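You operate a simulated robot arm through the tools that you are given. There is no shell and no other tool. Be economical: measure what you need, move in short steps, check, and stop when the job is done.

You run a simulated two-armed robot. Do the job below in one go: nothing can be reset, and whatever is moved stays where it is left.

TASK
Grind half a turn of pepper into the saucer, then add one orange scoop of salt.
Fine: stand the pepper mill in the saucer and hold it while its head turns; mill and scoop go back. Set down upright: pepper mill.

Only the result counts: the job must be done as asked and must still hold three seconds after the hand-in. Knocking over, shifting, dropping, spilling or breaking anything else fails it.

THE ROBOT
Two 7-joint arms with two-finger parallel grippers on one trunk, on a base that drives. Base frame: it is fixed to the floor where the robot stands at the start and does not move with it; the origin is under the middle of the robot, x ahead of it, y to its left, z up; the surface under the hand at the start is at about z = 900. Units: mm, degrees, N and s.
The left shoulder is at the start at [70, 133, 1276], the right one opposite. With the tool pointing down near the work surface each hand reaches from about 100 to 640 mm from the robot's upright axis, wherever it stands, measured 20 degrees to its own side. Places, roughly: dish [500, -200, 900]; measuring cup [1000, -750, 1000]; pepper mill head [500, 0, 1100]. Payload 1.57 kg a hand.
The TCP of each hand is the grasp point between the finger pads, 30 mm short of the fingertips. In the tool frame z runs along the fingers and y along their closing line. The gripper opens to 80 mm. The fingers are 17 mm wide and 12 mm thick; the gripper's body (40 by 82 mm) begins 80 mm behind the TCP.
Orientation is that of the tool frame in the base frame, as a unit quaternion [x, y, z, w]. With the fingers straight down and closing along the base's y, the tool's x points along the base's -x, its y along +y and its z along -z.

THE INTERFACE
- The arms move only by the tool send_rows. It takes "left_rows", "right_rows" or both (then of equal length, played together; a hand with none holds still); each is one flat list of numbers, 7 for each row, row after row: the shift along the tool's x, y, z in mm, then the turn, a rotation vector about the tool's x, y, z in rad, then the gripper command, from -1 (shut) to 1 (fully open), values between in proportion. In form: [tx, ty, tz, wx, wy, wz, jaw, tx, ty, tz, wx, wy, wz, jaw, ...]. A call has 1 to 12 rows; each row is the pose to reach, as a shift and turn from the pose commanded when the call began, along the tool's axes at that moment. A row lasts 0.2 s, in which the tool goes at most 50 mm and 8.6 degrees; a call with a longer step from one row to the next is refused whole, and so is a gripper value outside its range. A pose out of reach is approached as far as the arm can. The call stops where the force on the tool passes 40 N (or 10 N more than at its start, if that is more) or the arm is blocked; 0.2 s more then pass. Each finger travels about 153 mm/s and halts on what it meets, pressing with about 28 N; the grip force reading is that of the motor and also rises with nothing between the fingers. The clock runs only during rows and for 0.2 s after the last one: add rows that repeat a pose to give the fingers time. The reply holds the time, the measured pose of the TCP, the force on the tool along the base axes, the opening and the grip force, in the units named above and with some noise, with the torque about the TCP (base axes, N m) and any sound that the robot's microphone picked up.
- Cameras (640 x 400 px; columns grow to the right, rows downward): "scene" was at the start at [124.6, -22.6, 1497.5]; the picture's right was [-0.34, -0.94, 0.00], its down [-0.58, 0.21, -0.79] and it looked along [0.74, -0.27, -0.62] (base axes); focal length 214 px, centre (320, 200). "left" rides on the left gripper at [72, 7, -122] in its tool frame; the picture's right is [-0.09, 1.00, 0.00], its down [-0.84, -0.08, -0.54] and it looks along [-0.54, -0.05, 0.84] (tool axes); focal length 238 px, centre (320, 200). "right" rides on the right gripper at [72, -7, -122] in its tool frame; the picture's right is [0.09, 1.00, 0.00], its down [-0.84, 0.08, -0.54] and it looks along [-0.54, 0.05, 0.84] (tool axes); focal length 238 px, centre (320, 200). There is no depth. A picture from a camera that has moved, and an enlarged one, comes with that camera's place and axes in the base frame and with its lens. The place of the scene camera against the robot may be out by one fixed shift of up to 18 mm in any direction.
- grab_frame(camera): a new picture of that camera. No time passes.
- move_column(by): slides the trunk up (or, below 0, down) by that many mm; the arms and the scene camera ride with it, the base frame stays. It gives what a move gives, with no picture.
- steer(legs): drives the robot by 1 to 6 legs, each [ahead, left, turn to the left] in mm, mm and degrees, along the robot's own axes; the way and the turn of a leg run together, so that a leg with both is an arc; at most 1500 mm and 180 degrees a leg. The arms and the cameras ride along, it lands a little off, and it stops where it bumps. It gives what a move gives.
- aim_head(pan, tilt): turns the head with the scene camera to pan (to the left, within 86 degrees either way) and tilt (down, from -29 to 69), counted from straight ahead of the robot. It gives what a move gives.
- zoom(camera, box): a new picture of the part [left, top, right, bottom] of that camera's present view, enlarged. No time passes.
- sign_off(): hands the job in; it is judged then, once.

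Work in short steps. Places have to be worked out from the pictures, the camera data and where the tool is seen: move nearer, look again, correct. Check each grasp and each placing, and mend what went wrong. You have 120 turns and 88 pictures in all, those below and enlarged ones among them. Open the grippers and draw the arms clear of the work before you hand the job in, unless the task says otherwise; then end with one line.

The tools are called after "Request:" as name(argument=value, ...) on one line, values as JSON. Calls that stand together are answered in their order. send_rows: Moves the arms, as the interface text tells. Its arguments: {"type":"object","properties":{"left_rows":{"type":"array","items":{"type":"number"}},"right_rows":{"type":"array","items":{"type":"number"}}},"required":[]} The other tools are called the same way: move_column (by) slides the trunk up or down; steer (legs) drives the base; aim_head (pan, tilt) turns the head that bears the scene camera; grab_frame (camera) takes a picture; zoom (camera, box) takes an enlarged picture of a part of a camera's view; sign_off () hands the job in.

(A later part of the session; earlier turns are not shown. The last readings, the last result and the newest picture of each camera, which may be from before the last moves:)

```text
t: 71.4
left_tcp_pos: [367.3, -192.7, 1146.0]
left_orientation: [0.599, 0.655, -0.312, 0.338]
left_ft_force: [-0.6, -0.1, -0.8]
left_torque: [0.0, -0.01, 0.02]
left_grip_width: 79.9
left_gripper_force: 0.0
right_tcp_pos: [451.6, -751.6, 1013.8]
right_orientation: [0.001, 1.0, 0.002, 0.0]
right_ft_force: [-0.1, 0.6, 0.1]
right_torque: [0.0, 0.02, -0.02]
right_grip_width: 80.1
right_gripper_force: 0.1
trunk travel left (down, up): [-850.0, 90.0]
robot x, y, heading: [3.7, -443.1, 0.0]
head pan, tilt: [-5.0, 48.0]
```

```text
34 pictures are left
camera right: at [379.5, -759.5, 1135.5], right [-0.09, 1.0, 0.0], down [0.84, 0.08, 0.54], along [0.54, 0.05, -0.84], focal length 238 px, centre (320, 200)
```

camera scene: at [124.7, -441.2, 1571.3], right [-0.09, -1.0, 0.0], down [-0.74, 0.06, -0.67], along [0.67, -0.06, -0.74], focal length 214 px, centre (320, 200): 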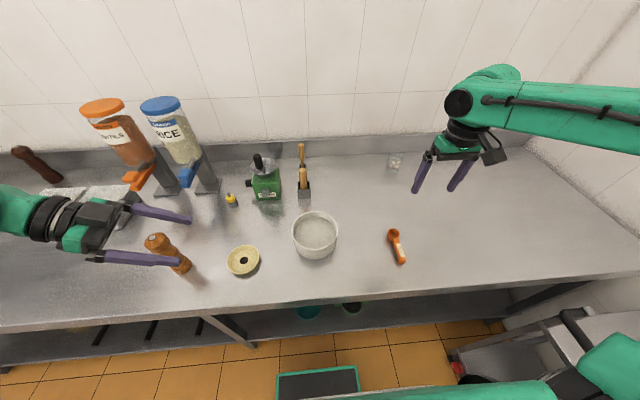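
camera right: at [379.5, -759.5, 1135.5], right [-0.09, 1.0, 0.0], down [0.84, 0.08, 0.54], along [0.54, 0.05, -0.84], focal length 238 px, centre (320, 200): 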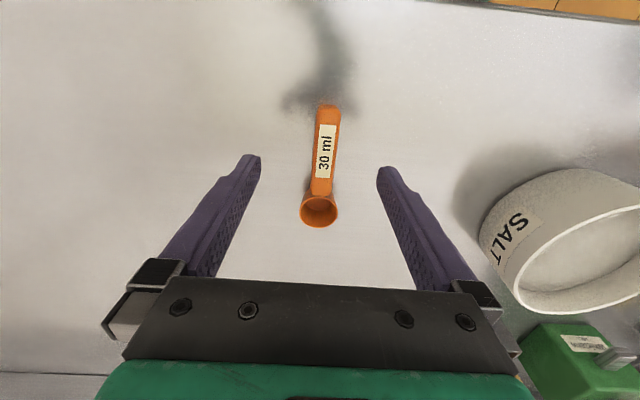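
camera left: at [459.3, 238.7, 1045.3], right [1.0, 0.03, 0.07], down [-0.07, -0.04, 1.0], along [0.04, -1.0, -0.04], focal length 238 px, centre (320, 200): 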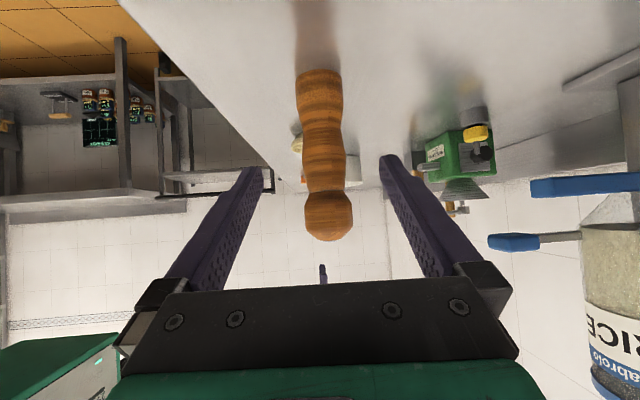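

Handle mid ≈ (457,-748), cup 39 mm wide at (523,-747), about 1.7° of yaw. I go down to z≈937 (fingertips ~7 mm above the table), still open.

Request:
send_rows(right_rows=[1, 1, 30, 0, 0, -0.01, 1, 2, 2, 60, 0, 0, -0.02, 1, 3.5, 3.3, 77, 0, 0, -0.03, 1, 3.5, 3.3, 77, 0, 0, -0.03, 1])

Request:
grab_frame(camera="right")

Request:
zoom(camera="scene", box=[340, 190, 480, 290])

```text
t: 72.4
left_tcp_pos: [367.2, -191.6, 1145.8]
left_orientation: [0.599, 0.656, -0.311, 0.339]
left_ft_force: [0.8, 0.0, -0.6]
left_torque: [-0.02, -0.01, -0.01]
left_grip_width: 80.1
left_gripper_force: 0.1
right_tcp_pos: [448.1, -747.1, 937.7]
right_orientation: [-0.014, 1.0, 0.001, 0.0]
right_ft_force: [0.0, -0.2, 0.2]
right_torque: [0.01, 0.01, 0.0]
right_grip_width: 80.0
right_gripper_force: 0.0
trunk travel left (down, up): [-850.0, 90.0]
robot x, y, heading: [3.6, -447.0, 0.0]
head pan, tilt: [-5.0, 48.0]
```

```text
33 pictures are left
camera right: at [375.1, -756.7, 1058.7], right [-0.12, 0.99, 0.0], down [0.83, 0.1, 0.54], along [0.54, 0.07, -0.84], focal length 238 px, centre (320, 200)
```

right: 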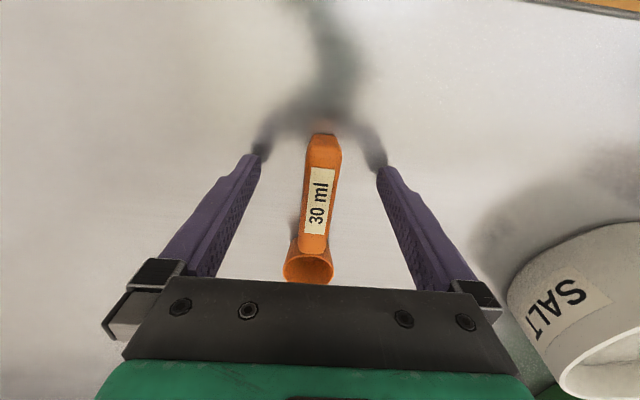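

```text
4.00 times, centred on (410, 240) of scene
camera zoom: at [124.4, -444.4, 1483.3], right [-0.09, -1.0, 0.0], down [-0.74, 0.06, -0.67], along [0.67, -0.06, -0.74], focal length 858 px, centre (-40, 40)
```

zoom: 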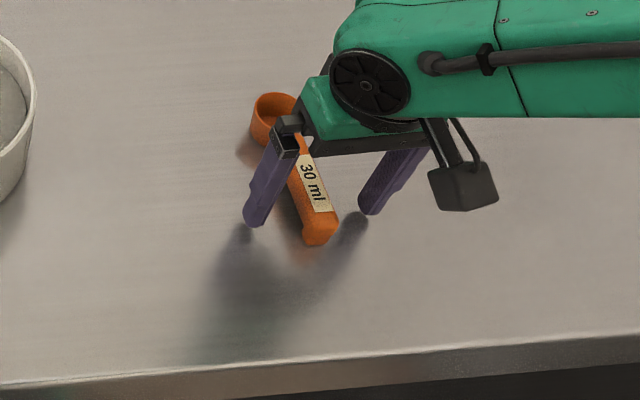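

The handle is centred between the fingers. I close.

Request:
send_rows(right_rows=[0, 0, 0, 0, 0, 0, 0.3, 0, 0, 0, 0, 0, 0, -0.2, 0, 0, 0, 0, 0, 0, -0.6, 0, 0, 0, 0, 0, 0, -1, 0, 0, 0, 0, 0, 0, -1])

Request:
grab_frame(camera="right")

```text
t: 73.6
left_tcp_pos: [366.1, -191.2, 1146.4]
left_orientation: [0.6, 0.655, -0.312, 0.338]
left_ft_force: [-1.0, -0.6, -0.5]
left_torque: [0.07, -0.01, -0.03]
left_grip_width: 79.9
left_gripper_force: 0.0
right_tcp_pos: [448.5, -747.7, 936.9]
right_orientation: [-0.015, 1.0, 0.001, 0.0]
right_ft_force: [-0.5, 0.1, -0.4]
right_torque: [-0.01, -0.02, -0.03]
right_grip_width: 20.9
right_gripper_force: 28.0
trunk travel left (down, up): [-850.0, 90.0]
robot x, y, heading: [0.6, -447.3, 0.3]
head pan, tilt: [-5.0, 48.0]
```

```text
31 pictures are left
camera right: at [375.2, -756.7, 1058.9], right [-0.12, 0.99, 0.0], down [0.83, 0.1, 0.54], along [0.54, 0.07, -0.84], focal length 238 px, centre (320, 200)
```

right: 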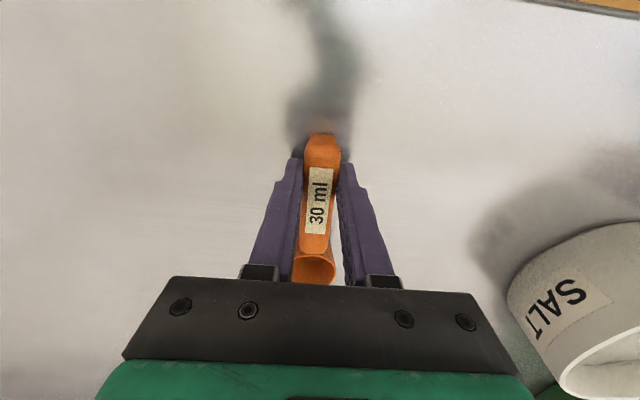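

Secure grip (20.9 mm). I lift 150 mm, then drive left 180 mm toward the salt bowl.

Request:
send_rows(right_rows=[0, 0, -20, 0, 0, 0, -1, 0, 0, -60, 0, 0, 0, -1, 0, 0, -105, 0, 0, 0, -1, 0, 0, -150, 0, 0, 0, -1, 0, 0, -150, 0, 0, 0, -1])

Request:
steer(legs=[[0, 180, 0]])

Request:
grab_frame(camera="right")

Request:
grab_frame(camera="scene")

```text
t: 74.8
left_tcp_pos: [367.8, -190.9, 1145.9]
left_orientation: [0.6, 0.655, -0.311, 0.338]
left_ft_force: [-0.5, -0.6, 0.3]
left_torque: [-0.02, 0.06, -0.01]
left_grip_width: 80.2
left_gripper_force: 0.0
right_tcp_pos: [447.4, -746.9, 1087.9]
right_orientation: [-0.016, 1.0, 0.001, 0.0]
right_ft_force: [0.2, 0.1, -0.7]
right_torque: [-0.02, 0.03, 0.0]
right_grip_width: 21.2
right_gripper_force: 27.6
trunk travel left (down, up): [-850.0, 90.0]
robot x, y, heading: [0.2, -448.1, 0.1]
head pan, tilt: [-5.0, 48.0]
```

```text
t: 76.3
left_tcp_pos: [368.0, -17.9, 1146.9]
left_orientation: [0.6, 0.656, -0.31, 0.337]
left_ft_force: [-0.2, 0.5, -0.7]
left_torque: [-0.01, 0.0, 0.02]
left_grip_width: 79.7
left_gripper_force: 0.1
right_tcp_pos: [446.7, -573.9, 1085.5]
right_orientation: [-0.014, 1.0, 0.003, 0.0]
right_ft_force: [0.3, 0.4, -0.8]
right_torque: [0.01, 0.01, -0.01]
right_grip_width: 21.0
right_gripper_force: 27.6
trunk travel left (down, up): [-850.0, 90.0]
robot x, y, heading: [1.3, -266.5, -0.1]
head pan, tilt: [-5.0, 48.0]
```

```text
30 pictures are left
camera right: at [373.5, -582.8, 1207.6], right [-0.12, 0.99, 0.0], down [0.83, 0.1, 0.54], along [0.54, 0.07, -0.84], focal length 238 px, centre (320, 200)
```

right: 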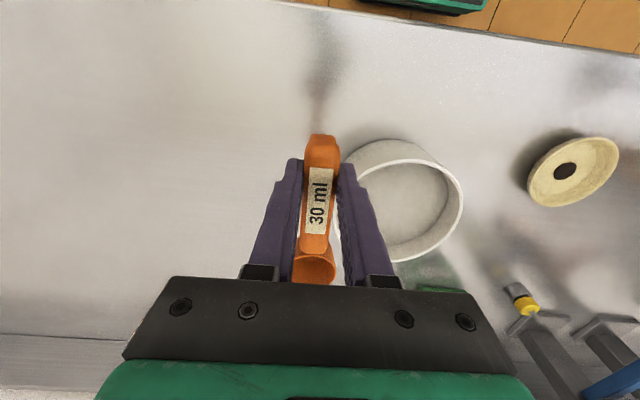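

```text
29 pictures are left
camera scene: at [124.7, -270.8, 1483.2], right [-0.09, -1.0, 0.0], down [-0.74, 0.07, -0.67], along [0.67, -0.06, -0.74], focal length 214 px, centre (320, 200)
```

scene: 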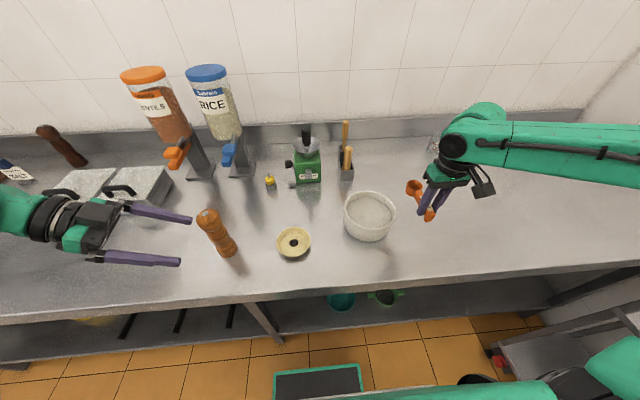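

Bowl centre ≈ (537,-462), rim z ≈ 970. I bring the scoop above the bowl, staying high, and look from the left camera for heights.

Request:
send_rows(right_rows=[-15, 36, 0, 0, 0, 0, -1, -30, 72, 0, 0, 0, 0, -1, -46, 109, 0, 0, 0, 0, -1, -46, 109, 0, 0, 0, 0, -1])

Request:
grab_frame(camera="left")

Request:
zoom(camera="scene", box=[310, 150, 450, 250])

```text
t: 77.3
left_tcp_pos: [366.4, -15.6, 1146.7]
left_orientation: [0.6, 0.654, -0.312, 0.339]
left_ft_force: [-0.1, 0.2, 0.4]
left_torque: [-0.01, 0.01, 0.04]
left_grip_width: 79.9
left_gripper_force: 0.1
right_tcp_pos: [489.9, -461.0, 1085.3]
right_orientation: [-0.013, 1.0, 0.002, 0.0]
right_ft_force: [0.3, 0.1, -0.4]
right_torque: [0.02, 0.01, 0.0]
right_grip_width: 21.1
right_gripper_force: 27.7
trunk travel left (down, up): [-850.0, 90.0]
robot x, y, heading: [0.7, -266.2, -0.2]
head pan, tilt: [-5.0, 48.0]
```

```text
28 pictures are left
camera left: at [361.4, 125.7, 1158.2], right [1.0, 0.03, 0.07], down [-0.07, -0.05, 1.0], along [0.03, -1.0, -0.04], focal length 238 px, centre (320, 200)
```

left: 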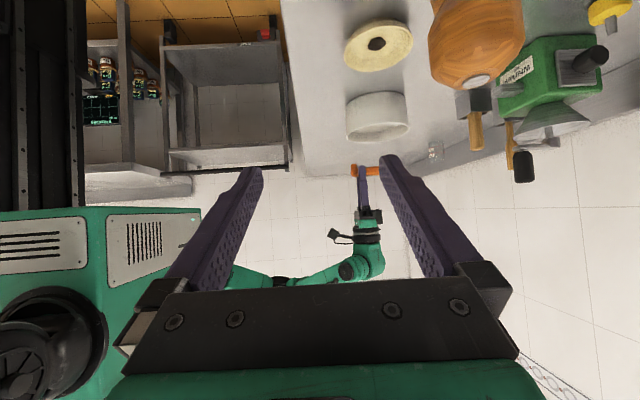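

```text
4.00 times, centred on (380, 200) of scene
camera zoom: at [124.3, -267.3, 1483.3], right [-0.09, -1.0, 0.0], down [-0.74, 0.07, -0.67], along [0.67, -0.06, -0.74], focal length 858 px, centre (80, 200)
```

zoom: 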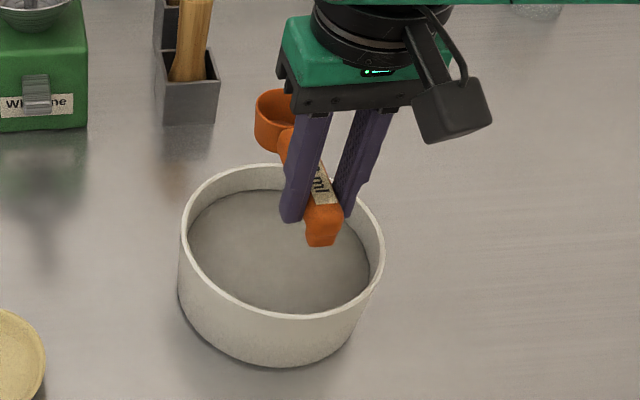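

I enlarge the left camera's side view of bowl and scoop.

Request:
zoom(camera="left", box=[320, 70, 420, 190])

```text
3.33 times, centred on (370, 130) of left
camera zoom: at [361.4, 125.7, 1158.2], right [1.0, 0.03, 0.07], down [-0.07, -0.05, 1.0], along [0.03, -1.0, -0.04], focal length 794 px, centre (153, 433)
```

zoom: 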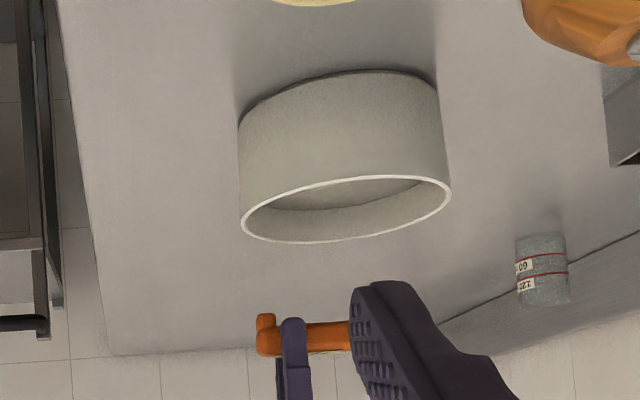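

Side view: rim centre ≈ (537,-463) at z ≈ 973, salt level ≈ 946; cup rim sits ~5 mm below the TCP, its bottom ~36 below. The whole scoop (126 mm) fits inside the bowl with TCP x ≈ 505. I move there and stop with the cup just above the rim.

Request:
send_rows(right_rows=[-7, -1, 20, 0, 0, 0, -1, -15, -2, 45, 0, 0, 0, -1, -15, -2, 68, 0, 0, 0, -1, -15, -2, 68, 0, 0, 0, -1])

Request:
zoom(camera="scene", box=[310, 150, 450, 250])

Request:
zoom(camera="left", box=[320, 70, 420, 190])

```text
t: 78.3
left_tcp_pos: [368.0, -15.3, 1146.6]
left_orientation: [0.6, 0.654, -0.313, 0.338]
left_ft_force: [0.2, 0.8, 0.0]
left_torque: [-0.02, -0.02, 0.02]
left_grip_width: 80.0
left_gripper_force: 0.0
right_tcp_pos: [504.6, -463.3, 1019.9]
right_orientation: [-0.012, 1.0, 0.001, 0.0]
right_ft_force: [0.3, 0.3, -1.4]
right_torque: [-0.03, 0.06, -0.03]
right_grip_width: 20.9
right_gripper_force: 27.6
trunk travel left (down, up): [-850.0, 90.0]
robot x, y, heading: [4.7, -268.2, 0.1]
head pan, tilt: [-5.0, 48.0]
```

```text
4.00 times, centred on (380, 200) of scene
camera zoom: at [124.5, -266.3, 1483.3], right [-0.09, -1.0, 0.0], down [-0.74, 0.07, -0.67], along [0.67, -0.06, -0.74], focal length 858 px, centre (80, 200)
```

zoom: 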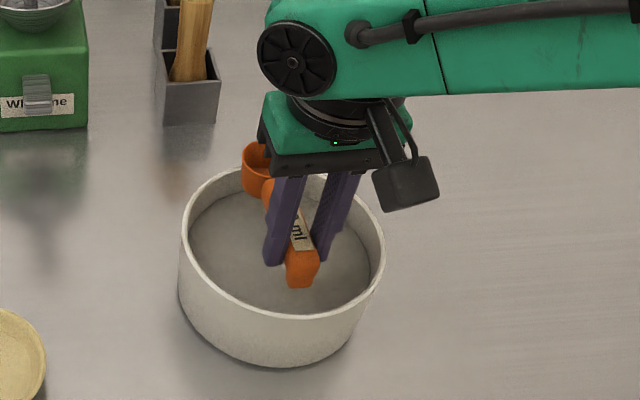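

```text
3.33 times, centred on (370, 130) of left
camera zoom: at [361.6, 126.4, 1157.9], right [1.0, 0.03, 0.07], down [-0.07, -0.05, 1.0], along [0.03, -1.0, -0.04], focal length 794 px, centre (153, 433)
```

zoom: 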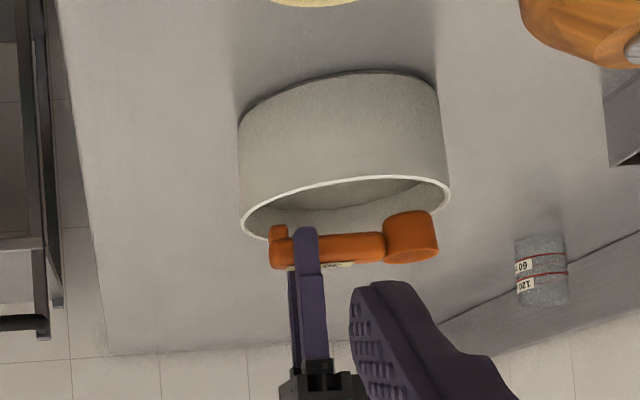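

The scoop is aligned with the bowl (about 10 mm margin each side). I shift back 2 mm and descend to TCP z ≈ 965, part-way into the salt, to feel the resistance.

Request:
send_rows(right_rows=[2, 0, 15, 0, 0, 0, -1, 2, 0, 28, 0, 0, 0, -1, 2, 0, 36, 0, 0, 0, -1, 2, 0, 43, 0, 0, 0, -1, 2, 0, 49, 0, 0, 0, -1, 2, 0, 55, 0, 0, 0, -1])

Request:
zoom(camera="left", box=[320, 70, 420, 190])

```text
t: 79.7
left_tcp_pos: [366.9, -14.9, 1145.4]
left_orientation: [0.6, 0.655, -0.312, 0.338]
left_ft_force: [0.9, -1.0, -0.3]
left_torque: [0.0, 0.04, -0.02]
left_grip_width: 80.0
left_gripper_force: 0.0
right_tcp_pos: [496.1, -464.5, 969.0]
right_orientation: [-0.014, 1.0, 0.001, 0.002]
right_ft_force: [0.1, -0.3, -1.0]
right_torque: [-0.01, 0.01, 0.0]
right_grip_width: 20.6
right_gripper_force: 28.1
right hand out of reach, approached as far as the arm can: row 5, 6
trunk travel left (down, up): [-850.0, 90.0]
robot x, y, heading: [4.4, -264.4, 0.3]
head pan, tilt: [-5.0, 48.0]
```

```text
3.33 times, centred on (370, 130) of left
camera zoom: at [361.7, 126.0, 1157.9], right [1.0, 0.03, 0.07], down [-0.07, -0.05, 1.0], along [0.03, -1.0, -0.04], focal length 794 px, centre (153, 433)
```

zoom: 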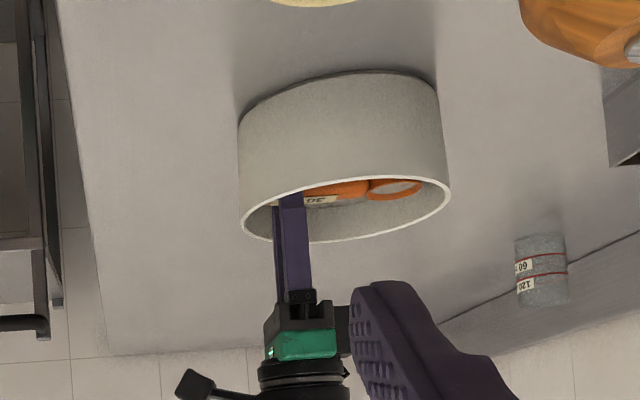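

The arm ran out of reach (x stayed at 496). I lift clear again and try driving the base 50 mm forward.

Request:
send_rows(right_rows=[0, 0, -15, 0, 0, 0, -1, 0, 0, -45, 0, 0, 0, -1, 0, 0, -80, 0, 0, 0, -1, 0, 0, -80, 0, 0, 0, -1])

Request:
steer(legs=[[50, 0, 0]])

```text
t: 80.7
left_tcp_pos: [366.8, -14.7, 1145.5]
left_orientation: [0.6, 0.654, -0.313, 0.338]
left_ft_force: [0.1, 0.8, 0.0]
left_torque: [-0.01, -0.02, 0.01]
left_grip_width: 79.9
left_gripper_force: 0.0
right_tcp_pos: [496.1, -466.0, 1048.0]
right_orientation: [-0.014, 1.0, 0.001, 0.0]
right_ft_force: [0.4, 0.7, -0.5]
right_torque: [0.01, 0.03, -0.01]
right_grip_width: 21.2
right_gripper_force: 28.3
trunk travel left (down, up): [-850.0, 90.0]
robot x, y, heading: [1.6, -269.2, 0.1]
head pan, tilt: [-5.0, 48.0]
```

```text
t: 81.6
left_tcp_pos: [408.7, -15.6, 1148.9]
left_orientation: [0.601, 0.653, -0.31, 0.341]
left_ft_force: [-0.2, 0.3, -0.4]
left_torque: [-0.03, 0.0, 0.04]
left_grip_width: 80.3
left_gripper_force: 0.0
right_tcp_pos: [539.8, -465.9, 1050.8]
right_orientation: [-0.014, 1.0, 0.001, 0.004]
right_ft_force: [-0.8, -0.3, -0.5]
right_torque: [-0.02, -0.06, 0.0]
right_grip_width: 20.9
right_gripper_force: 28.2
trunk travel left (down, up): [-850.0, 90.0]
robot x, y, heading: [51.2, -265.6, -0.6]
head pan, tilt: [-5.0, 48.0]
```

Driving forward worked. I bring the hand back to x ≈ 503 over the bowl.

Request:
send_rows(right_rows=[21, 1, 0, 0, 0, 0, -1, 41, 2.5, 0, 0, 0, 0, -1, 41, 2.5, 15, 0, 0, 0, -1, 41, 2.5, 30, 0, 0, 0, -1, 41, 2.5, 30, 0, 0, 0, -1])

Request:
zoom(camera="scene", box=[310, 160, 450, 260])

Request:
zoom(camera="left", box=[280, 70, 380, 190])

```text
t: 82.8
left_tcp_pos: [414.2, -15.9, 1146.2]
left_orientation: [0.601, 0.654, -0.312, 0.338]
left_ft_force: [0.1, 0.1, 0.4]
left_torque: [-0.02, 0.01, 0.0]
left_grip_width: 80.2
left_gripper_force: 0.1
right_tcp_pos: [502.2, -464.5, 1018.9]
right_orientation: [-0.014, 1.0, 0.001, 0.001]
right_ft_force: [-0.6, -0.1, -0.8]
right_torque: [0.05, 0.0, -0.03]
right_grip_width: 20.8
right_gripper_force: 27.9
trunk travel left (down, up): [-850.0, 90.0]
robot x, y, heading: [49.6, -265.9, -0.2]
head pan, tilt: [-5.0, 48.0]
```

```text
4.00 times, centred on (380, 210) of scene
camera zoom: at [171.8, -266.9, 1483.5], right [-0.09, -1.0, 0.0], down [-0.74, 0.07, -0.67], along [0.67, -0.06, -0.74], focal length 858 px, centre (80, 160)
```

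zoom: 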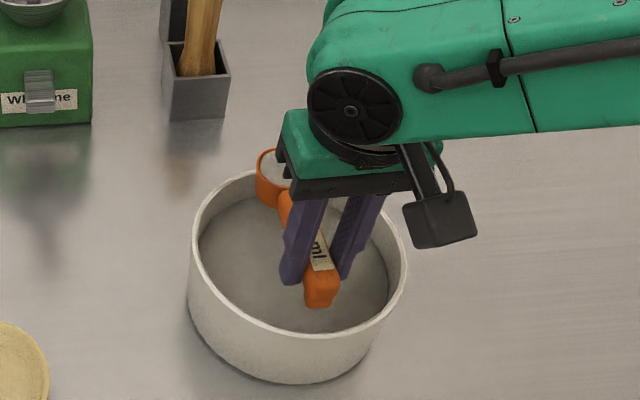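

```text
3.33 times, centred on (330, 130) of left
camera zoom: at [409.4, 125.9, 1158.5], right [1.0, 0.03, 0.07], down [-0.07, -0.05, 1.0], along [0.03, -1.0, -0.04], focal length 794 px, centre (287, 433)
```

zoom: 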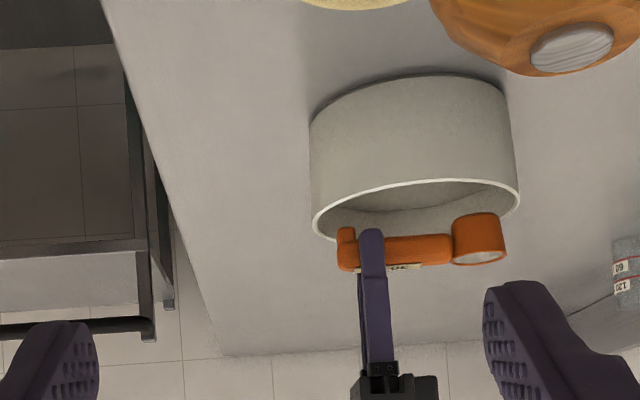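

The cup now looks whitish inside after the first dip. I enlarge the cup to see how full it is.

Request:
zoom(camera="scene", box=[355, 190, 385, 212])

Request:
zoom(camera="right", box=[270, 220, 370, 290])

```text
16.00 times, centred on (370, 201) of scene
camera zoom: at [171.8, -266.9, 1483.5], right [-0.09, -1.0, 0.0], down [-0.74, 0.07, -0.67], along [0.67, -0.06, -0.74], focal length 3432 px, centre (-480, 184)
```

zoom: 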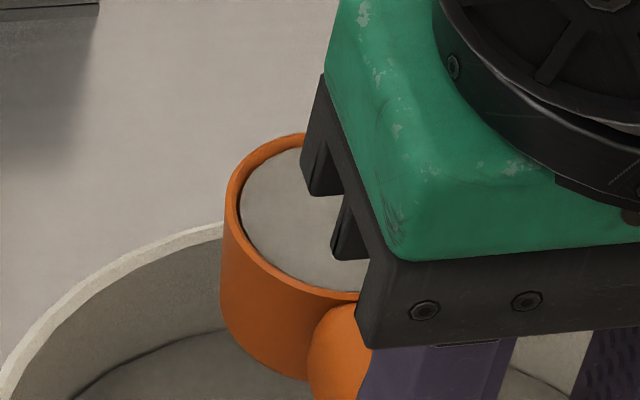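

```text
5.71 times, centred on (320, 255) of right
camera zoom: at [429.7, -473.1, 1140.4], right [-0.12, 0.99, 0.0], down [0.83, 0.1, 0.54], along [0.54, 0.07, -0.84], focal length 1362 px, centre (320, -114)
```

zoom: 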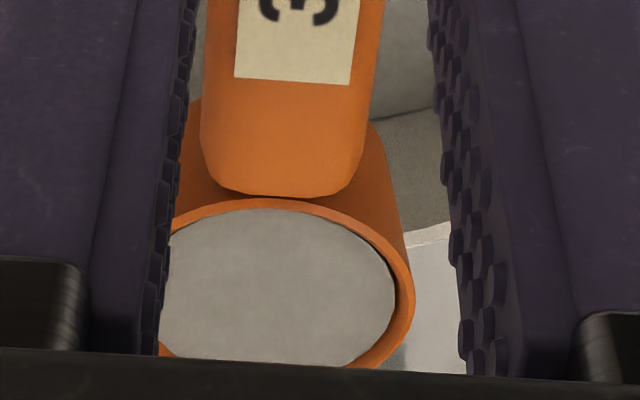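

The cup is full level to the rim – one scoop taken. I raise it gently, keeping it level, and drive left (and 40 mm back) toward the saucer.

Request:
send_rows(right_rows=[0, 0, -10, 0, 0, 0, -1, 0, 0, -25, 0, 0, 0, -1, 0, 0, -42, 0, 0, 0, -1, 0, 0, -58, 0, 0, 0, -1, 0, 0, -68, 0, 0, 0, -1, 0, 0, -70, 0, 0, 0, -1])

Request:
steer(legs=[[-40, 178, 0]])

Request:
grab_frame(camera="right")

```text
t: 84.2
left_tcp_pos: [416.4, -14.9, 1147.4]
left_orientation: [0.6, 0.655, -0.312, 0.338]
left_ft_force: [-0.1, -0.4, 0.3]
left_torque: [0.02, 0.0, 0.03]
left_grip_width: 79.9
left_gripper_force: 0.1
right_tcp_pos: [503.4, -464.2, 1088.2]
right_orientation: [-0.014, 1.0, 0.0, 0.0]
right_ft_force: [0.3, 0.3, -0.3]
right_torque: [0.0, 0.06, 0.02]
right_grip_width: 21.0
right_gripper_force: 28.0
trunk travel left (down, up): [-850.0, 90.0]
robot x, y, heading: [51.7, -265.6, -0.3]
head pan, tilt: [-5.0, 48.0]
```

```text
t: 85.7
left_tcp_pos: [379.8, 160.8, 1147.2]
left_orientation: [0.602, 0.653, -0.312, 0.336]
left_ft_force: [-1.3, -0.1, 0.5]
left_torque: [0.06, 0.01, 0.0]
left_grip_width: 79.9
left_gripper_force: 0.0
right_tcp_pos: [464.9, -287.0, 1087.0]
right_orientation: [-0.011, 1.0, 0.001, 0.0]
right_ft_force: [-0.1, -0.3, -0.3]
right_torque: [0.05, 0.03, 0.02]
right_grip_width: 20.3
right_gripper_force: 28.1
trunk travel left (down, up): [-850.0, 90.0]
robot x, y, heading: [12.9, -90.0, -0.2]
head pan, tilt: [-5.0, 48.0]
```

```text
18 pictures are left
camera right: at [392.0, -297.1, 1209.1], right [-0.11, 0.99, 0.0], down [0.84, 0.09, 0.54], along [0.54, 0.07, -0.84], focal length 238 px, centre (320, 200)
```

right: 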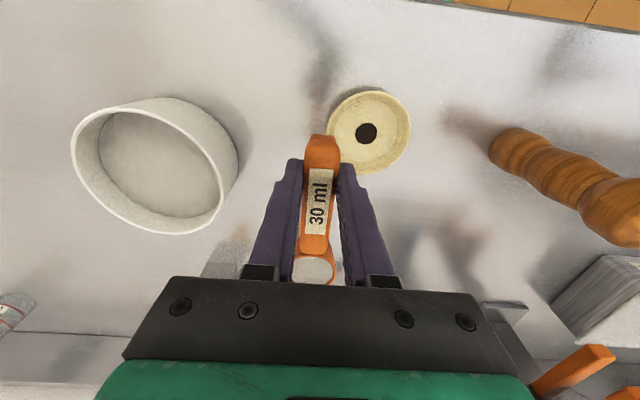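

Saucer centre ≈ (476,-225), pepper in its middle. I move the cup above it, yawing the hand to -30° so that the later roll points the fingers forward-left.

Request:
send_rows(right_rows=[8, 17.5, 4, 0, 0, 0.092, -1, 16, 35, 9, 0, 0, 0.184, -1, 24.5, 52.5, 13, 0, 0, 0.277, -1, 33, 70, 18, 0, 0, 0.369, -1, 41, 87.5, 22, 0, 0, 0.461, -1, 49.3, 105, 27, 0, 0, 0.553, -1, 49.3, 105, 27, 0, 0, 0.553, -1])

Request:
grab_frame(camera="right")

Request:
grab_frame(camera="scene")

```text
t: 87.3
left_tcp_pos: [379.9, 165.3, 1146.7]
left_orientation: [0.601, 0.653, -0.313, 0.337]
left_ft_force: [-0.6, 0.7, 1.1]
left_torque: [0.02, -0.01, 0.01]
left_grip_width: 80.0
left_gripper_force: 0.1
right_tcp_pos: [412.7, -180.3, 1060.9]
right_orientation: [0.262, 0.965, 0.001, 0.0]
right_ft_force: [-0.7, 0.0, 1.4]
right_torque: [0.0, 0.0, 0.0]
right_grip_width: 21.2
right_gripper_force: 27.9
trunk travel left (down, up): [-850.0, 90.0]
robot x, y, heading: [10.8, -86.8, -0.2]
head pan, tilt: [-5.0, 48.0]
```

```text
17 pictures are left
camera right: at [345.3, -151.2, 1182.8], right [0.42, 0.91, 0.0], down [0.76, -0.36, 0.54], along [0.49, -0.23, -0.84], focal length 238 px, centre (320, 200)
```

right: 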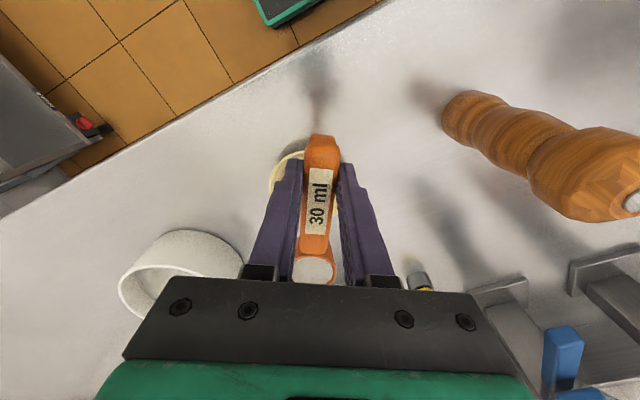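

```text
16 pictures are left
camera scene: at [134.8, -86.3, 1483.3], right [-0.09, -1.0, 0.0], down [-0.74, 0.07, -0.67], along [0.67, -0.06, -0.74], focal length 214 px, centre (320, 200)
```

scene: 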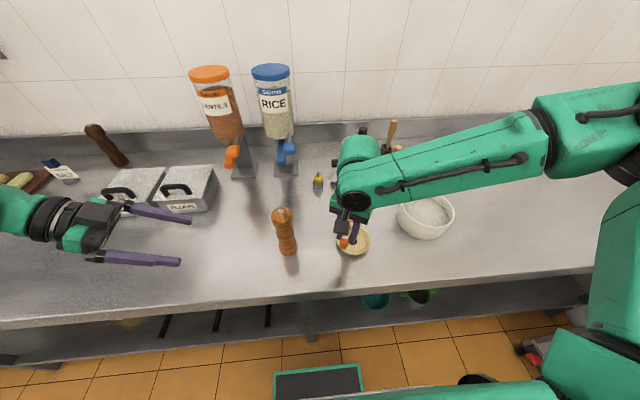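

Cup is over the saucer. I lower 60 mm level, so the pour falls only a short way.

Request:
send_rows(right_rows=[0, 0, 12, 0, 0, 0, -1, 0, 0, 28, 0, 0, 0, -1, 0, 0, 45, 0, 0, 0, -1, 0, 0, 57, 0, 0, 0, -1, 0, 0, 60, 0, 0, 0, -1])

Request:
zoom(camera="scene", box=[290, 190, 430, 290])

```text
t: 88.5
left_tcp_pos: [379.5, 164.4, 1146.0]
left_orientation: [0.601, 0.653, -0.312, 0.338]
left_ft_force: [-0.5, 0.5, 0.7]
left_torque: [0.02, -0.02, 0.0]
left_grip_width: 79.8
left_gripper_force: 0.0
right_tcp_pos: [412.6, -179.8, 1001.6]
right_orientation: [0.262, 0.965, 0.001, 0.001]
right_ft_force: [0.9, -0.8, -0.7]
right_torque: [-0.02, 0.06, 0.02]
right_grip_width: 21.0
right_gripper_force: 27.8
trunk travel left (down, up): [-850.0, 90.0]
robot x, y, heading: [15.1, -86.7, -0.3]
head pan, tilt: [-5.0, 48.0]
```

```text
4.00 times, centred on (360, 240) of scene
camera zoom: at [134.9, -86.3, 1483.3], right [-0.09, -1.0, 0.0], down [-0.74, 0.07, -0.67], along [0.67, -0.06, -0.74], focal length 858 px, centre (160, 40)
```

zoom: 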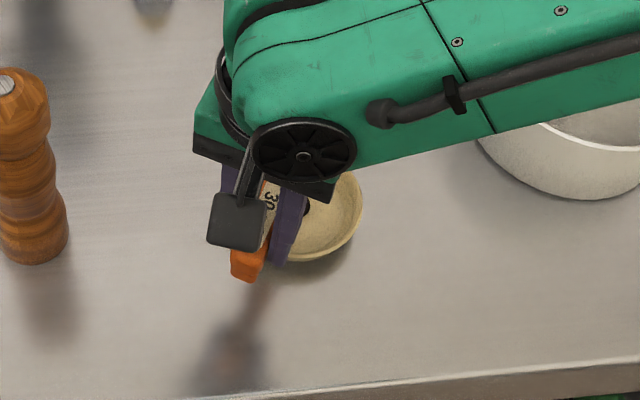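

Now I begin the pour: roll about the handle, 48° in small steps.

Request:
send_rows(right_rows=[0, 0, 0, -0.105, 0, 0, -1, 0, 0, 0, -0.21, 0, 0, -1, 0, 0, 0, -0.315, 0, 0, -1, 0, 0, 0, -0.42, 0, 0, -1, 0, 0, 0, -0.525, 0, 0, -1, 0, 0, 0, -0.63, 0, 0, -1, 0, 0, 0, -0.735, 0, 0, -1, 0, 0, 0, -0.84, 0, 0, -1, 0, 0, 0, -0.84, 0, 0, -1])

Request:
zoom(camera="scene", box=[290, 190, 430, 290])

```text
t: 90.5
left_tcp_pos: [378.1, 165.0, 1146.3]
left_orientation: [0.602, 0.652, -0.314, 0.337]
left_ft_force: [0.1, 0.9, 0.0]
left_torque: [0.02, 0.02, 0.01]
left_grip_width: 80.1
left_gripper_force: 0.0
right_tcp_pos: [412.4, -180.4, 1002.1]
right_orientation: [0.239, 0.881, 0.394, 0.107]
right_ft_force: [0.2, 0.2, -1.0]
right_torque: [0.0, -0.01, 0.01]
right_grip_width: 21.0
right_gripper_force: 27.6
trunk travel left (down, up): [-850.0, 90.0]
robot x, y, heading: [12.6, -85.0, -0.2]
head pan, tilt: [-5.0, 48.0]
```

```text
4.00 times, centred on (360, 240) of scene
camera zoom: at [135.1, -86.0, 1483.2], right [-0.09, -1.0, 0.0], down [-0.74, 0.07, -0.67], along [0.67, -0.06, -0.74], focal length 858 px, centre (160, 40)
```

zoom: 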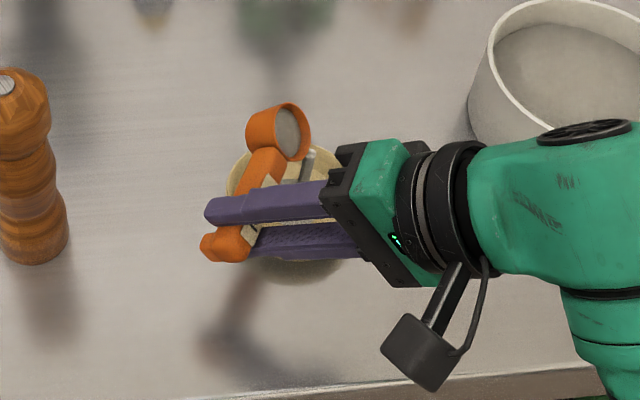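

The salt is streaming straight down over the saucer. I continue the roll to about 96°.

Request:
send_rows(right_rows=[0, 0, 0, -0.105, 0, 0, -1, 0, 0, 0, -0.21, 0, 0, -1, 0, 0, 0, -0.315, 0, 0, -1, 0, 0, 0, -0.42, 0, 0, -1, 0, 0, 0, -0.525, 0, 0, -1, 0, 0, 0, -0.63, 0, 0, -1, 0, 0, 0, -0.735, 0, 0, -1, 0, 0, 0, -0.84, 0, 0, -1, 0, 0, 0, -0.84, 0, 0, -1])

Request:
zoom(camera="scene", box=[290, 190, 430, 290])

```text
t: 92.5
left_tcp_pos: [379.5, 164.4, 1146.2]
left_orientation: [0.602, 0.653, -0.312, 0.337]
left_ft_force: [0.2, 0.3, 0.1]
left_torque: [0.0, 0.02, -0.01]
left_grip_width: 79.8
left_gripper_force: 0.1
right_tcp_pos: [430.9, -205.1, 1044.3]
right_orientation: [0.185, 0.68, 0.684, 0.186]
right_ft_force: [-0.1, -0.8, 0.8]
right_torque: [0.01, 0.02, -0.01]
right_grip_width: 20.9
right_gripper_force: 27.8
right hand out of reach, approached as far as the arm can: row 1, 2, 3, 6, 7, 8, 9
trunk travel left (down, up): [-850.0, 90.0]
robot x, y, heading: [13.8, -86.2, -0.2]
head pan, tilt: [-5.0, 48.0]
```

```text
4.00 times, centred on (360, 240) of scene
camera zoom: at [134.0, -87.0, 1483.3], right [-0.09, -1.0, 0.0], down [-0.74, 0.07, -0.67], along [0.67, -0.06, -0.74], focal length 858 px, centre (160, 40)
```

zoom: 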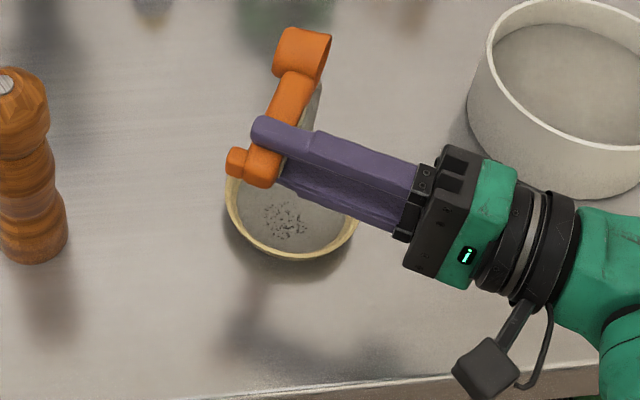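

Salt with pepper specks lies in the saucer; the arm reached 90° while drifting up. I enlarge to see whether the cup is empty and nothing fell outside.

Request:
zoom(camera="scene", box=[335, 190, 385, 260])

Request:
zoom(camera="right", box=[200, 100, 440, 300])

```text
5.71 times, centred on (360, 225) of scene
camera zoom: at [134.0, -87.0, 1483.3], right [-0.09, -1.0, 0.0], down [-0.74, 0.07, -0.67], along [0.67, -0.06, -0.74], focal length 1226 px, centre (91, 57)
```

zoom: 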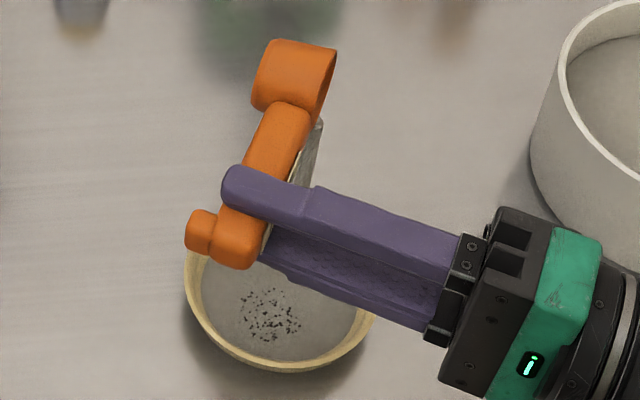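

```text
2.00 times, centred on (320, 200) of right
camera zoom: at [306.6, -273.6, 1036.1], right [-0.08, 0.04, 1.0], down [0.45, -0.89, 0.07], along [0.89, 0.45, 0.06], focal length 477 px, centre (320, 200)
```

zoom: 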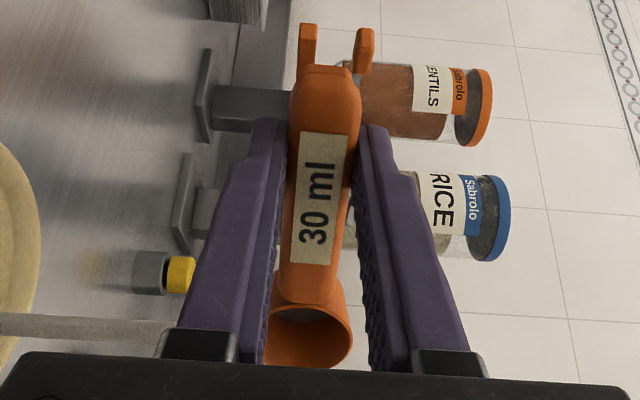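

A thin stream is still falling inside the saucer. I ease the cup back toward the saucer's centre and hold to let it drain.

Request:
send_rows(right_rows=[5, 0, 1.3, 0, 0, 0, -1, 10, 0, 2.6, 0, 0, 0, -1, 16.4, 0, 4.2, 0, 0, 0, -1, 16.4, 0, 4.2, 0, 0, 0, -1, 16.4, 0, 4.2, 0, 0, 0, -1, 16.4, 0, 4.2, 0, 0, 0, -1, 16.4, 0, 4.2, 0, 0, 0, -1, 16.4, 0, 4.2, 0, 0, 0, -1, 16.4, 0, 4.2, 0, 0, 0, -1, 16.4, 0, 4.2, 0, 0, 0, -1])

Request:
zoom(camera="right", box=[200, 100, 440, 300])

```text
t: 94.7
left_tcp_pos: [378.8, 163.4, 1146.0]
left_orientation: [0.602, 0.653, -0.313, 0.337]
left_ft_force: [0.1, 0.0, 0.0]
left_torque: [-0.01, -0.03, 0.01]
left_grip_width: 80.2
left_gripper_force: 0.1
right_tcp_pos: [419.8, -191.4, 1042.6]
right_orientation: [0.184, 0.68, 0.684, 0.187]
right_ft_force: [-0.7, -0.4, -0.5]
right_torque: [0.01, 0.03, 0.0]
right_grip_width: 21.1
right_gripper_force: 28.1
trunk travel left (down, up): [-850.0, 90.0]
robot x, y, heading: [12.2, -82.6, -0.3]
head pan, tilt: [-5.0, 48.0]
```

```text
2.00 times, centred on (320, 200) of right
camera zoom: at [294.7, -260.2, 1035.9], right [-0.08, 0.04, 1.0], down [0.45, -0.89, 0.08], along [0.89, 0.45, 0.05], focal length 477 px, centre (320, 200)
```

zoom: 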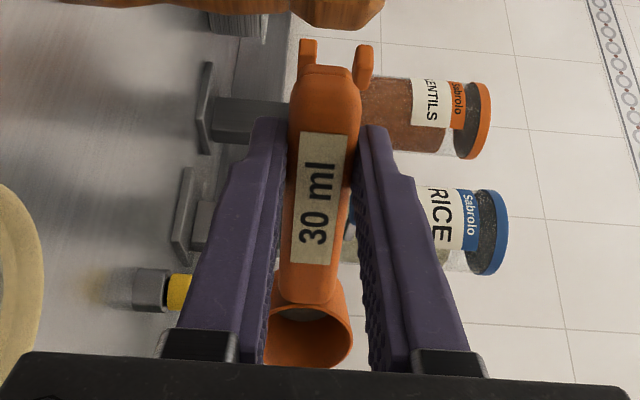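

The stream stopped but a bit of salt seems left at the cup's bottom. I tilt another 20° and hold.

Request:
send_rows(right_rows=[0, 0, 0, -0.0875, 0, 0, -1, 0, 0, 0, -0.175, 0, 0, -1, 0, 0, 0, -0.2625, 0, 0, -1, 0, 0, 0, -0.35, 0, 0, -1, 0, 0, 0, -0.35, 0, 0, -1, 0, 0, 0, -0.35, 0, 0, -1, 0, 0, 0, -0.35, 0, 0, -1, 0, 0, 0, -0.35, 0, 0, -1])

Request:
zoom(camera="right", box=[200, 100, 440, 300])

```text
t: 96.5
left_tcp_pos: [377.6, 164.4, 1144.5]
left_orientation: [0.601, 0.653, -0.312, 0.339]
left_ft_force: [-0.4, 0.3, -0.4]
left_torque: [-0.05, 0.0, 0.0]
left_grip_width: 80.1
left_gripper_force: 0.1
right_tcp_pos: [428.2, -215.9, 1078.2]
right_orientation: [0.167, 0.618, 0.741, 0.203]
right_ft_force: [-0.4, 0.2, -1.3]
right_torque: [-0.01, 0.02, 0.0]
right_grip_width: 21.2
right_gripper_force: 27.9
right hand out of reach, approached as far as the arm can: row 1, 2, 3, 4, 5, 6, 7, 8
trunk travel left (down, up): [-850.0, 90.0]
robot x, y, heading: [11.6, -83.6, -0.4]
head pan, tilt: [-5.0, 48.0]
```

```text
2.00 times, centred on (320, 200) of right
camera zoom: at [304.6, -282.3, 1049.4], right [-0.17, -0.11, 0.98], down [0.44, -0.9, -0.02], along [0.88, 0.43, 0.2], focal length 477 px, centre (320, 200)
```

zoom: 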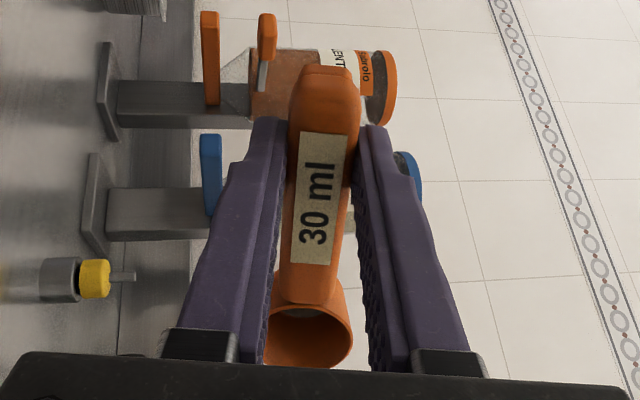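

Tilt is now ~100°, drifted a little. I move back toward the saucer centre and enlarge the cup's inside.

Request:
send_rows(right_rows=[11, 0, 4, 0, 0, 0, -1, 23, 0, 8, 0, 0, 0, -1, 23, 0, 8, 0, 0, 0, -1, 23, 0, 8, 0, 0, 0, -1])

Request:
zoom(camera="right", box=[280, 240, 350, 290])

```text
t: 97.5
left_tcp_pos: [379.3, 164.1, 1146.5]
left_orientation: [0.601, 0.653, -0.312, 0.338]
left_ft_force: [0.3, 0.4, 0.0]
left_torque: [0.02, -0.01, -0.03]
left_grip_width: 80.1
left_gripper_force: 0.0
right_tcp_pos: [413.5, -198.1, 1080.0]
right_orientation: [0.168, 0.618, 0.741, 0.202]
right_ft_force: [0.4, -0.2, -0.6]
right_torque: [0.0, 0.03, -0.02]
right_grip_width: 20.6
right_gripper_force: 28.6
trunk travel left (down, up): [-850.0, 90.0]
robot x, y, heading: [13.0, -87.9, -0.3]
head pan, tilt: [-5.0, 48.0]
```

```text
8.00 times, centred on (315, 265) of right
camera zoom: at [290.6, -265.1, 1050.9], right [-0.17, -0.11, 0.98], down [0.44, -0.9, -0.02], along [0.88, 0.43, 0.2], focal length 1907 px, centre (360, -320)
```

zoom: 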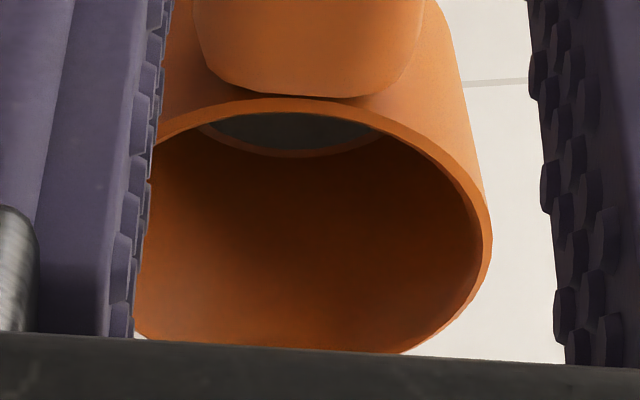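

A thin film of salt remains at the cup's bottom. I move the base 70 mm left to give the arm more room, then bring the cup back and tilt farther.

Request:
steer(legs=[[0, 70, 0]])

Request:
send_rows(right_rows=[-11, 0, -19, 0, 0, 0, -1, -23, 0, -38, 0, 0, 0, -1, -32, 0, -56, 0, 0, 0, -1, -32, 0, -56, 0, 0, 0, -1])

```text
t: 98.5
left_tcp_pos: [379.2, 227.5, 1147.7]
left_orientation: [0.603, 0.653, -0.312, 0.336]
left_ft_force: [-0.7, -0.1, 0.0]
left_torque: [0.01, 0.0, -0.01]
left_grip_width: 80.4
left_gripper_force: 0.1
right_tcp_pos: [413.8, -136.5, 1078.5]
right_orientation: [0.168, 0.617, 0.742, 0.202]
right_ft_force: [0.3, -0.2, -0.1]
right_torque: [0.02, -0.01, 0.03]
right_grip_width: 21.0
right_gripper_force: 27.9
trunk travel left (down, up): [-850.0, 90.0]
robot x, y, heading: [14.0, -19.5, -0.2]
head pan, tilt: [-5.0, 48.0]
```

```text
t: 99.5
left_tcp_pos: [379.9, 232.8, 1147.4]
left_orientation: [0.602, 0.653, -0.312, 0.337]
left_ft_force: [0.6, 0.3, 0.7]
left_torque: [0.0, -0.01, 0.02]
left_grip_width: 80.0
left_gripper_force: 0.2
right_tcp_pos: [414.0, -194.3, 1070.5]
right_orientation: [0.168, 0.619, 0.74, 0.202]
right_ft_force: [-0.4, 0.7, -0.8]
right_torque: [-0.01, 0.03, -0.01]
right_grip_width: 21.1
right_gripper_force: 27.9
trunk travel left (down, up): [-850.0, 90.0]
robot x, y, heading: [12.9, -14.7, -0.3]
head pan, tilt: [-5.0, 48.0]
```

Cup is back over the centre. I tilt another 20°.

Request:
send_rows(right_rows=[0, 0, 0, -0.07, 0, 0, -1, 0, 0, 0, -0.14, 0, 0, -1, 0, 0, 0, -0.21, 0, 0, -1, 0, 0, 0, -0.28, 0, 0, -1, 0, 0, 0, -0.35, 0, 0, -1, 0, 0, 0, -0.35, 0, 0, -1, 0, 0, 0, -0.35, 0, 0, -1, 0, 0, 0, -0.35, 0, 0, -1])

Request:
zoom(camera="right", box=[280, 240, 350, 290])

```text
t: 101.3
left_tcp_pos: [379.0, 233.7, 1145.1]
left_orientation: [0.602, 0.652, -0.314, 0.337]
left_ft_force: [-0.1, 0.3, 0.4]
left_torque: [-0.02, -0.02, 0.01]
left_grip_width: 80.1
left_gripper_force: 0.0
right_tcp_pos: [405.5, -209.2, 1136.0]
right_orientation: [0.131, 0.48, 0.837, 0.229]
right_ft_force: [0.1, 0.2, -0.3]
right_torque: [-0.05, 0.04, 0.0]
right_grip_width: 20.9
right_gripper_force: 27.7
right hand out of reach, approached as far as the arm can: row 1, 2, 3, 4, 5, 6, 7, 8
trunk travel left (down, up): [-850.0, 90.0]
robot x, y, heading: [10.1, -15.6, -0.1]
head pan, tilt: [-5.0, 48.0]
```

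```text
8.00 times, centred on (315, 265) of right
camera zoom: at [289.7, -261.4, 1068.1], right [-0.34, -0.38, 0.86], down [0.46, -0.86, -0.2], along [0.82, 0.33, 0.47], focal length 1907 px, centre (360, -320)
```

zoom: 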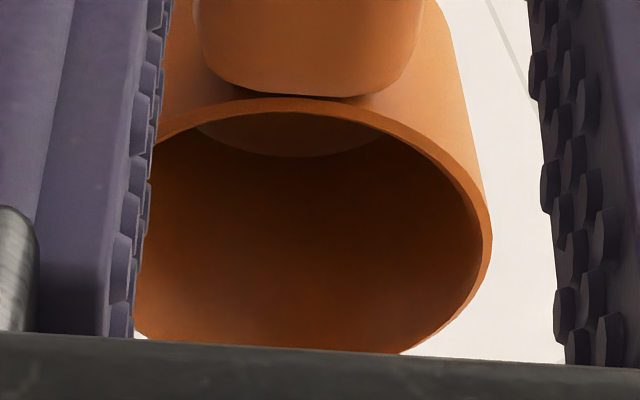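

The cup is empty now. I roll the hand back upright at this height.

Request:
send_rows(right_rows=[0, 0, 0, 0.14, 0, 0, -1, 0, 0, 0, 0.28, 0, 0, -1, 0, 0, 0, 0.42, 0, 0, -1, 0, 0, 0, 0.56, 0, 0, -1, 0, 0, 0, 0.7, 0, 0, -1, 0, 0, 0, 0.84, 0, 0, -1, 0, 0, 0, 0.98, 0, 0, -1, 0, 0, 0, 1.12, 0, 0, -1, 0, 0, 0, 1.26, 0, 0, -1, 0, 0, 0, 1.4, 0, 0, -1, 0, 0, 0, 1.54, 0, 0, -1, 0, 0, 0, 1.68, 0, 0, -1])

Request:
send_rows(right_rows=[0, 0, 0, 0.14, 0, 0, -1, 0, 0, 0, 0.28, 0, 0, -1, 0, 0, 0, 0.42, 0, 0, -1, 0, 0, 0, 0.42, 0, 0, -1])

Request:
grab_frame(camera="scene")

```text
t: 104.0
left_tcp_pos: [380.6, 232.5, 1146.0]
left_orientation: [0.602, 0.652, -0.314, 0.337]
left_ft_force: [-0.4, 0.0, 0.4]
left_torque: [-0.01, 0.05, 0.05]
left_grip_width: 80.0
left_gripper_force: 0.1
right_tcp_pos: [400.4, -244.7, 1079.3]
right_orientation: [0.252, 0.942, 0.215, 0.061]
right_ft_force: [-0.2, 0.5, -1.5]
right_torque: [0.03, 0.0, -0.01]
right_grip_width: 20.9
right_gripper_force: 27.7
right hand out of reach, approached as far as the arm can: row 11, 12
trunk travel left (down, up): [-850.0, 90.0]
robot x, y, heading: [11.3, -14.3, -0.1]
head pan, tilt: [-5.0, 48.0]
```

```text
t: 105.0
left_tcp_pos: [379.1, 232.7, 1146.5]
left_orientation: [0.602, 0.652, -0.314, 0.338]
left_ft_force: [0.1, -0.3, 0.4]
left_torque: [0.0, 0.01, -0.01]
left_grip_width: 79.9
left_gripper_force: 0.0
right_tcp_pos: [364.1, -377.2, 983.5]
right_orientation: [0.253, 0.967, 0.036, 0.011]
right_ft_force: [0.2, -0.4, -0.4]
right_torque: [-0.03, -0.02, -0.01]
right_grip_width: 20.9
right_gripper_force: 27.9
right hand out of reach, approached as far as the arm can: row 1, 2, 3, 4
trunk travel left (down, up): [-850.0, 90.0]
robot x, y, heading: [12.3, -18.6, -0.4]
head pan, tilt: [-5.0, 48.0]
```

```text
6 pictures are left
camera scene: at [135.2, -17.0, 1483.3], right [-0.09, -1.0, 0.0], down [-0.74, 0.07, -0.67], along [0.67, -0.06, -0.74], focal length 214 px, centre (320, 200)
```

scene: 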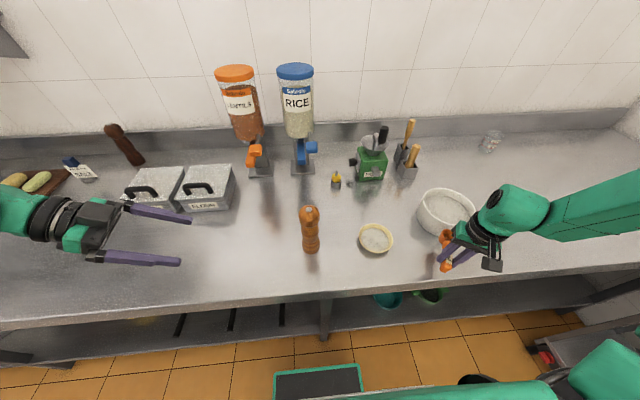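

The arm slid low and to the right while rolling back, but touched nothing; saucer, bowl and mill are in place. I raise it straight up and check the readings.

Request:
send_rows(right_rows=[0, 0, -25, 0.02, 0, 0, -1, 0, 0, -50, 0.04, 0, 0, -1, 0, 0, -80, 0.06, 0, 0, -1, 0, 0, -110, 0.077, 0, 0, -1, 0, 0, -110, 0.077, 0, 0, -1])

```text
t: 106.2
left_tcp_pos: [380.7, 233.1, 1147.0]
left_orientation: [0.602, 0.652, -0.313, 0.337]
left_ft_force: [-0.1, -0.5, -0.7]
left_torque: [-0.01, -0.03, -0.03]
left_grip_width: 79.8
left_gripper_force: 0.1
right_tcp_pos: [360.2, -450.9, 1053.6]
right_orientation: [0.251, 0.968, 0.004, 0.002]
right_ft_force: [-1.0, -0.6, -1.4]
right_torque: [0.04, 0.05, 0.04]
right_grip_width: 20.9
right_gripper_force: 27.9
right hand out of reach, approached as far as the arm can: row 1, 2, 3, 4, 5
trunk travel left (down, up): [-850.0, 90.0]
robot x, y, heading: [14.8, -16.2, -0.2]
head pan, tilt: [-5.0, 48.0]
```

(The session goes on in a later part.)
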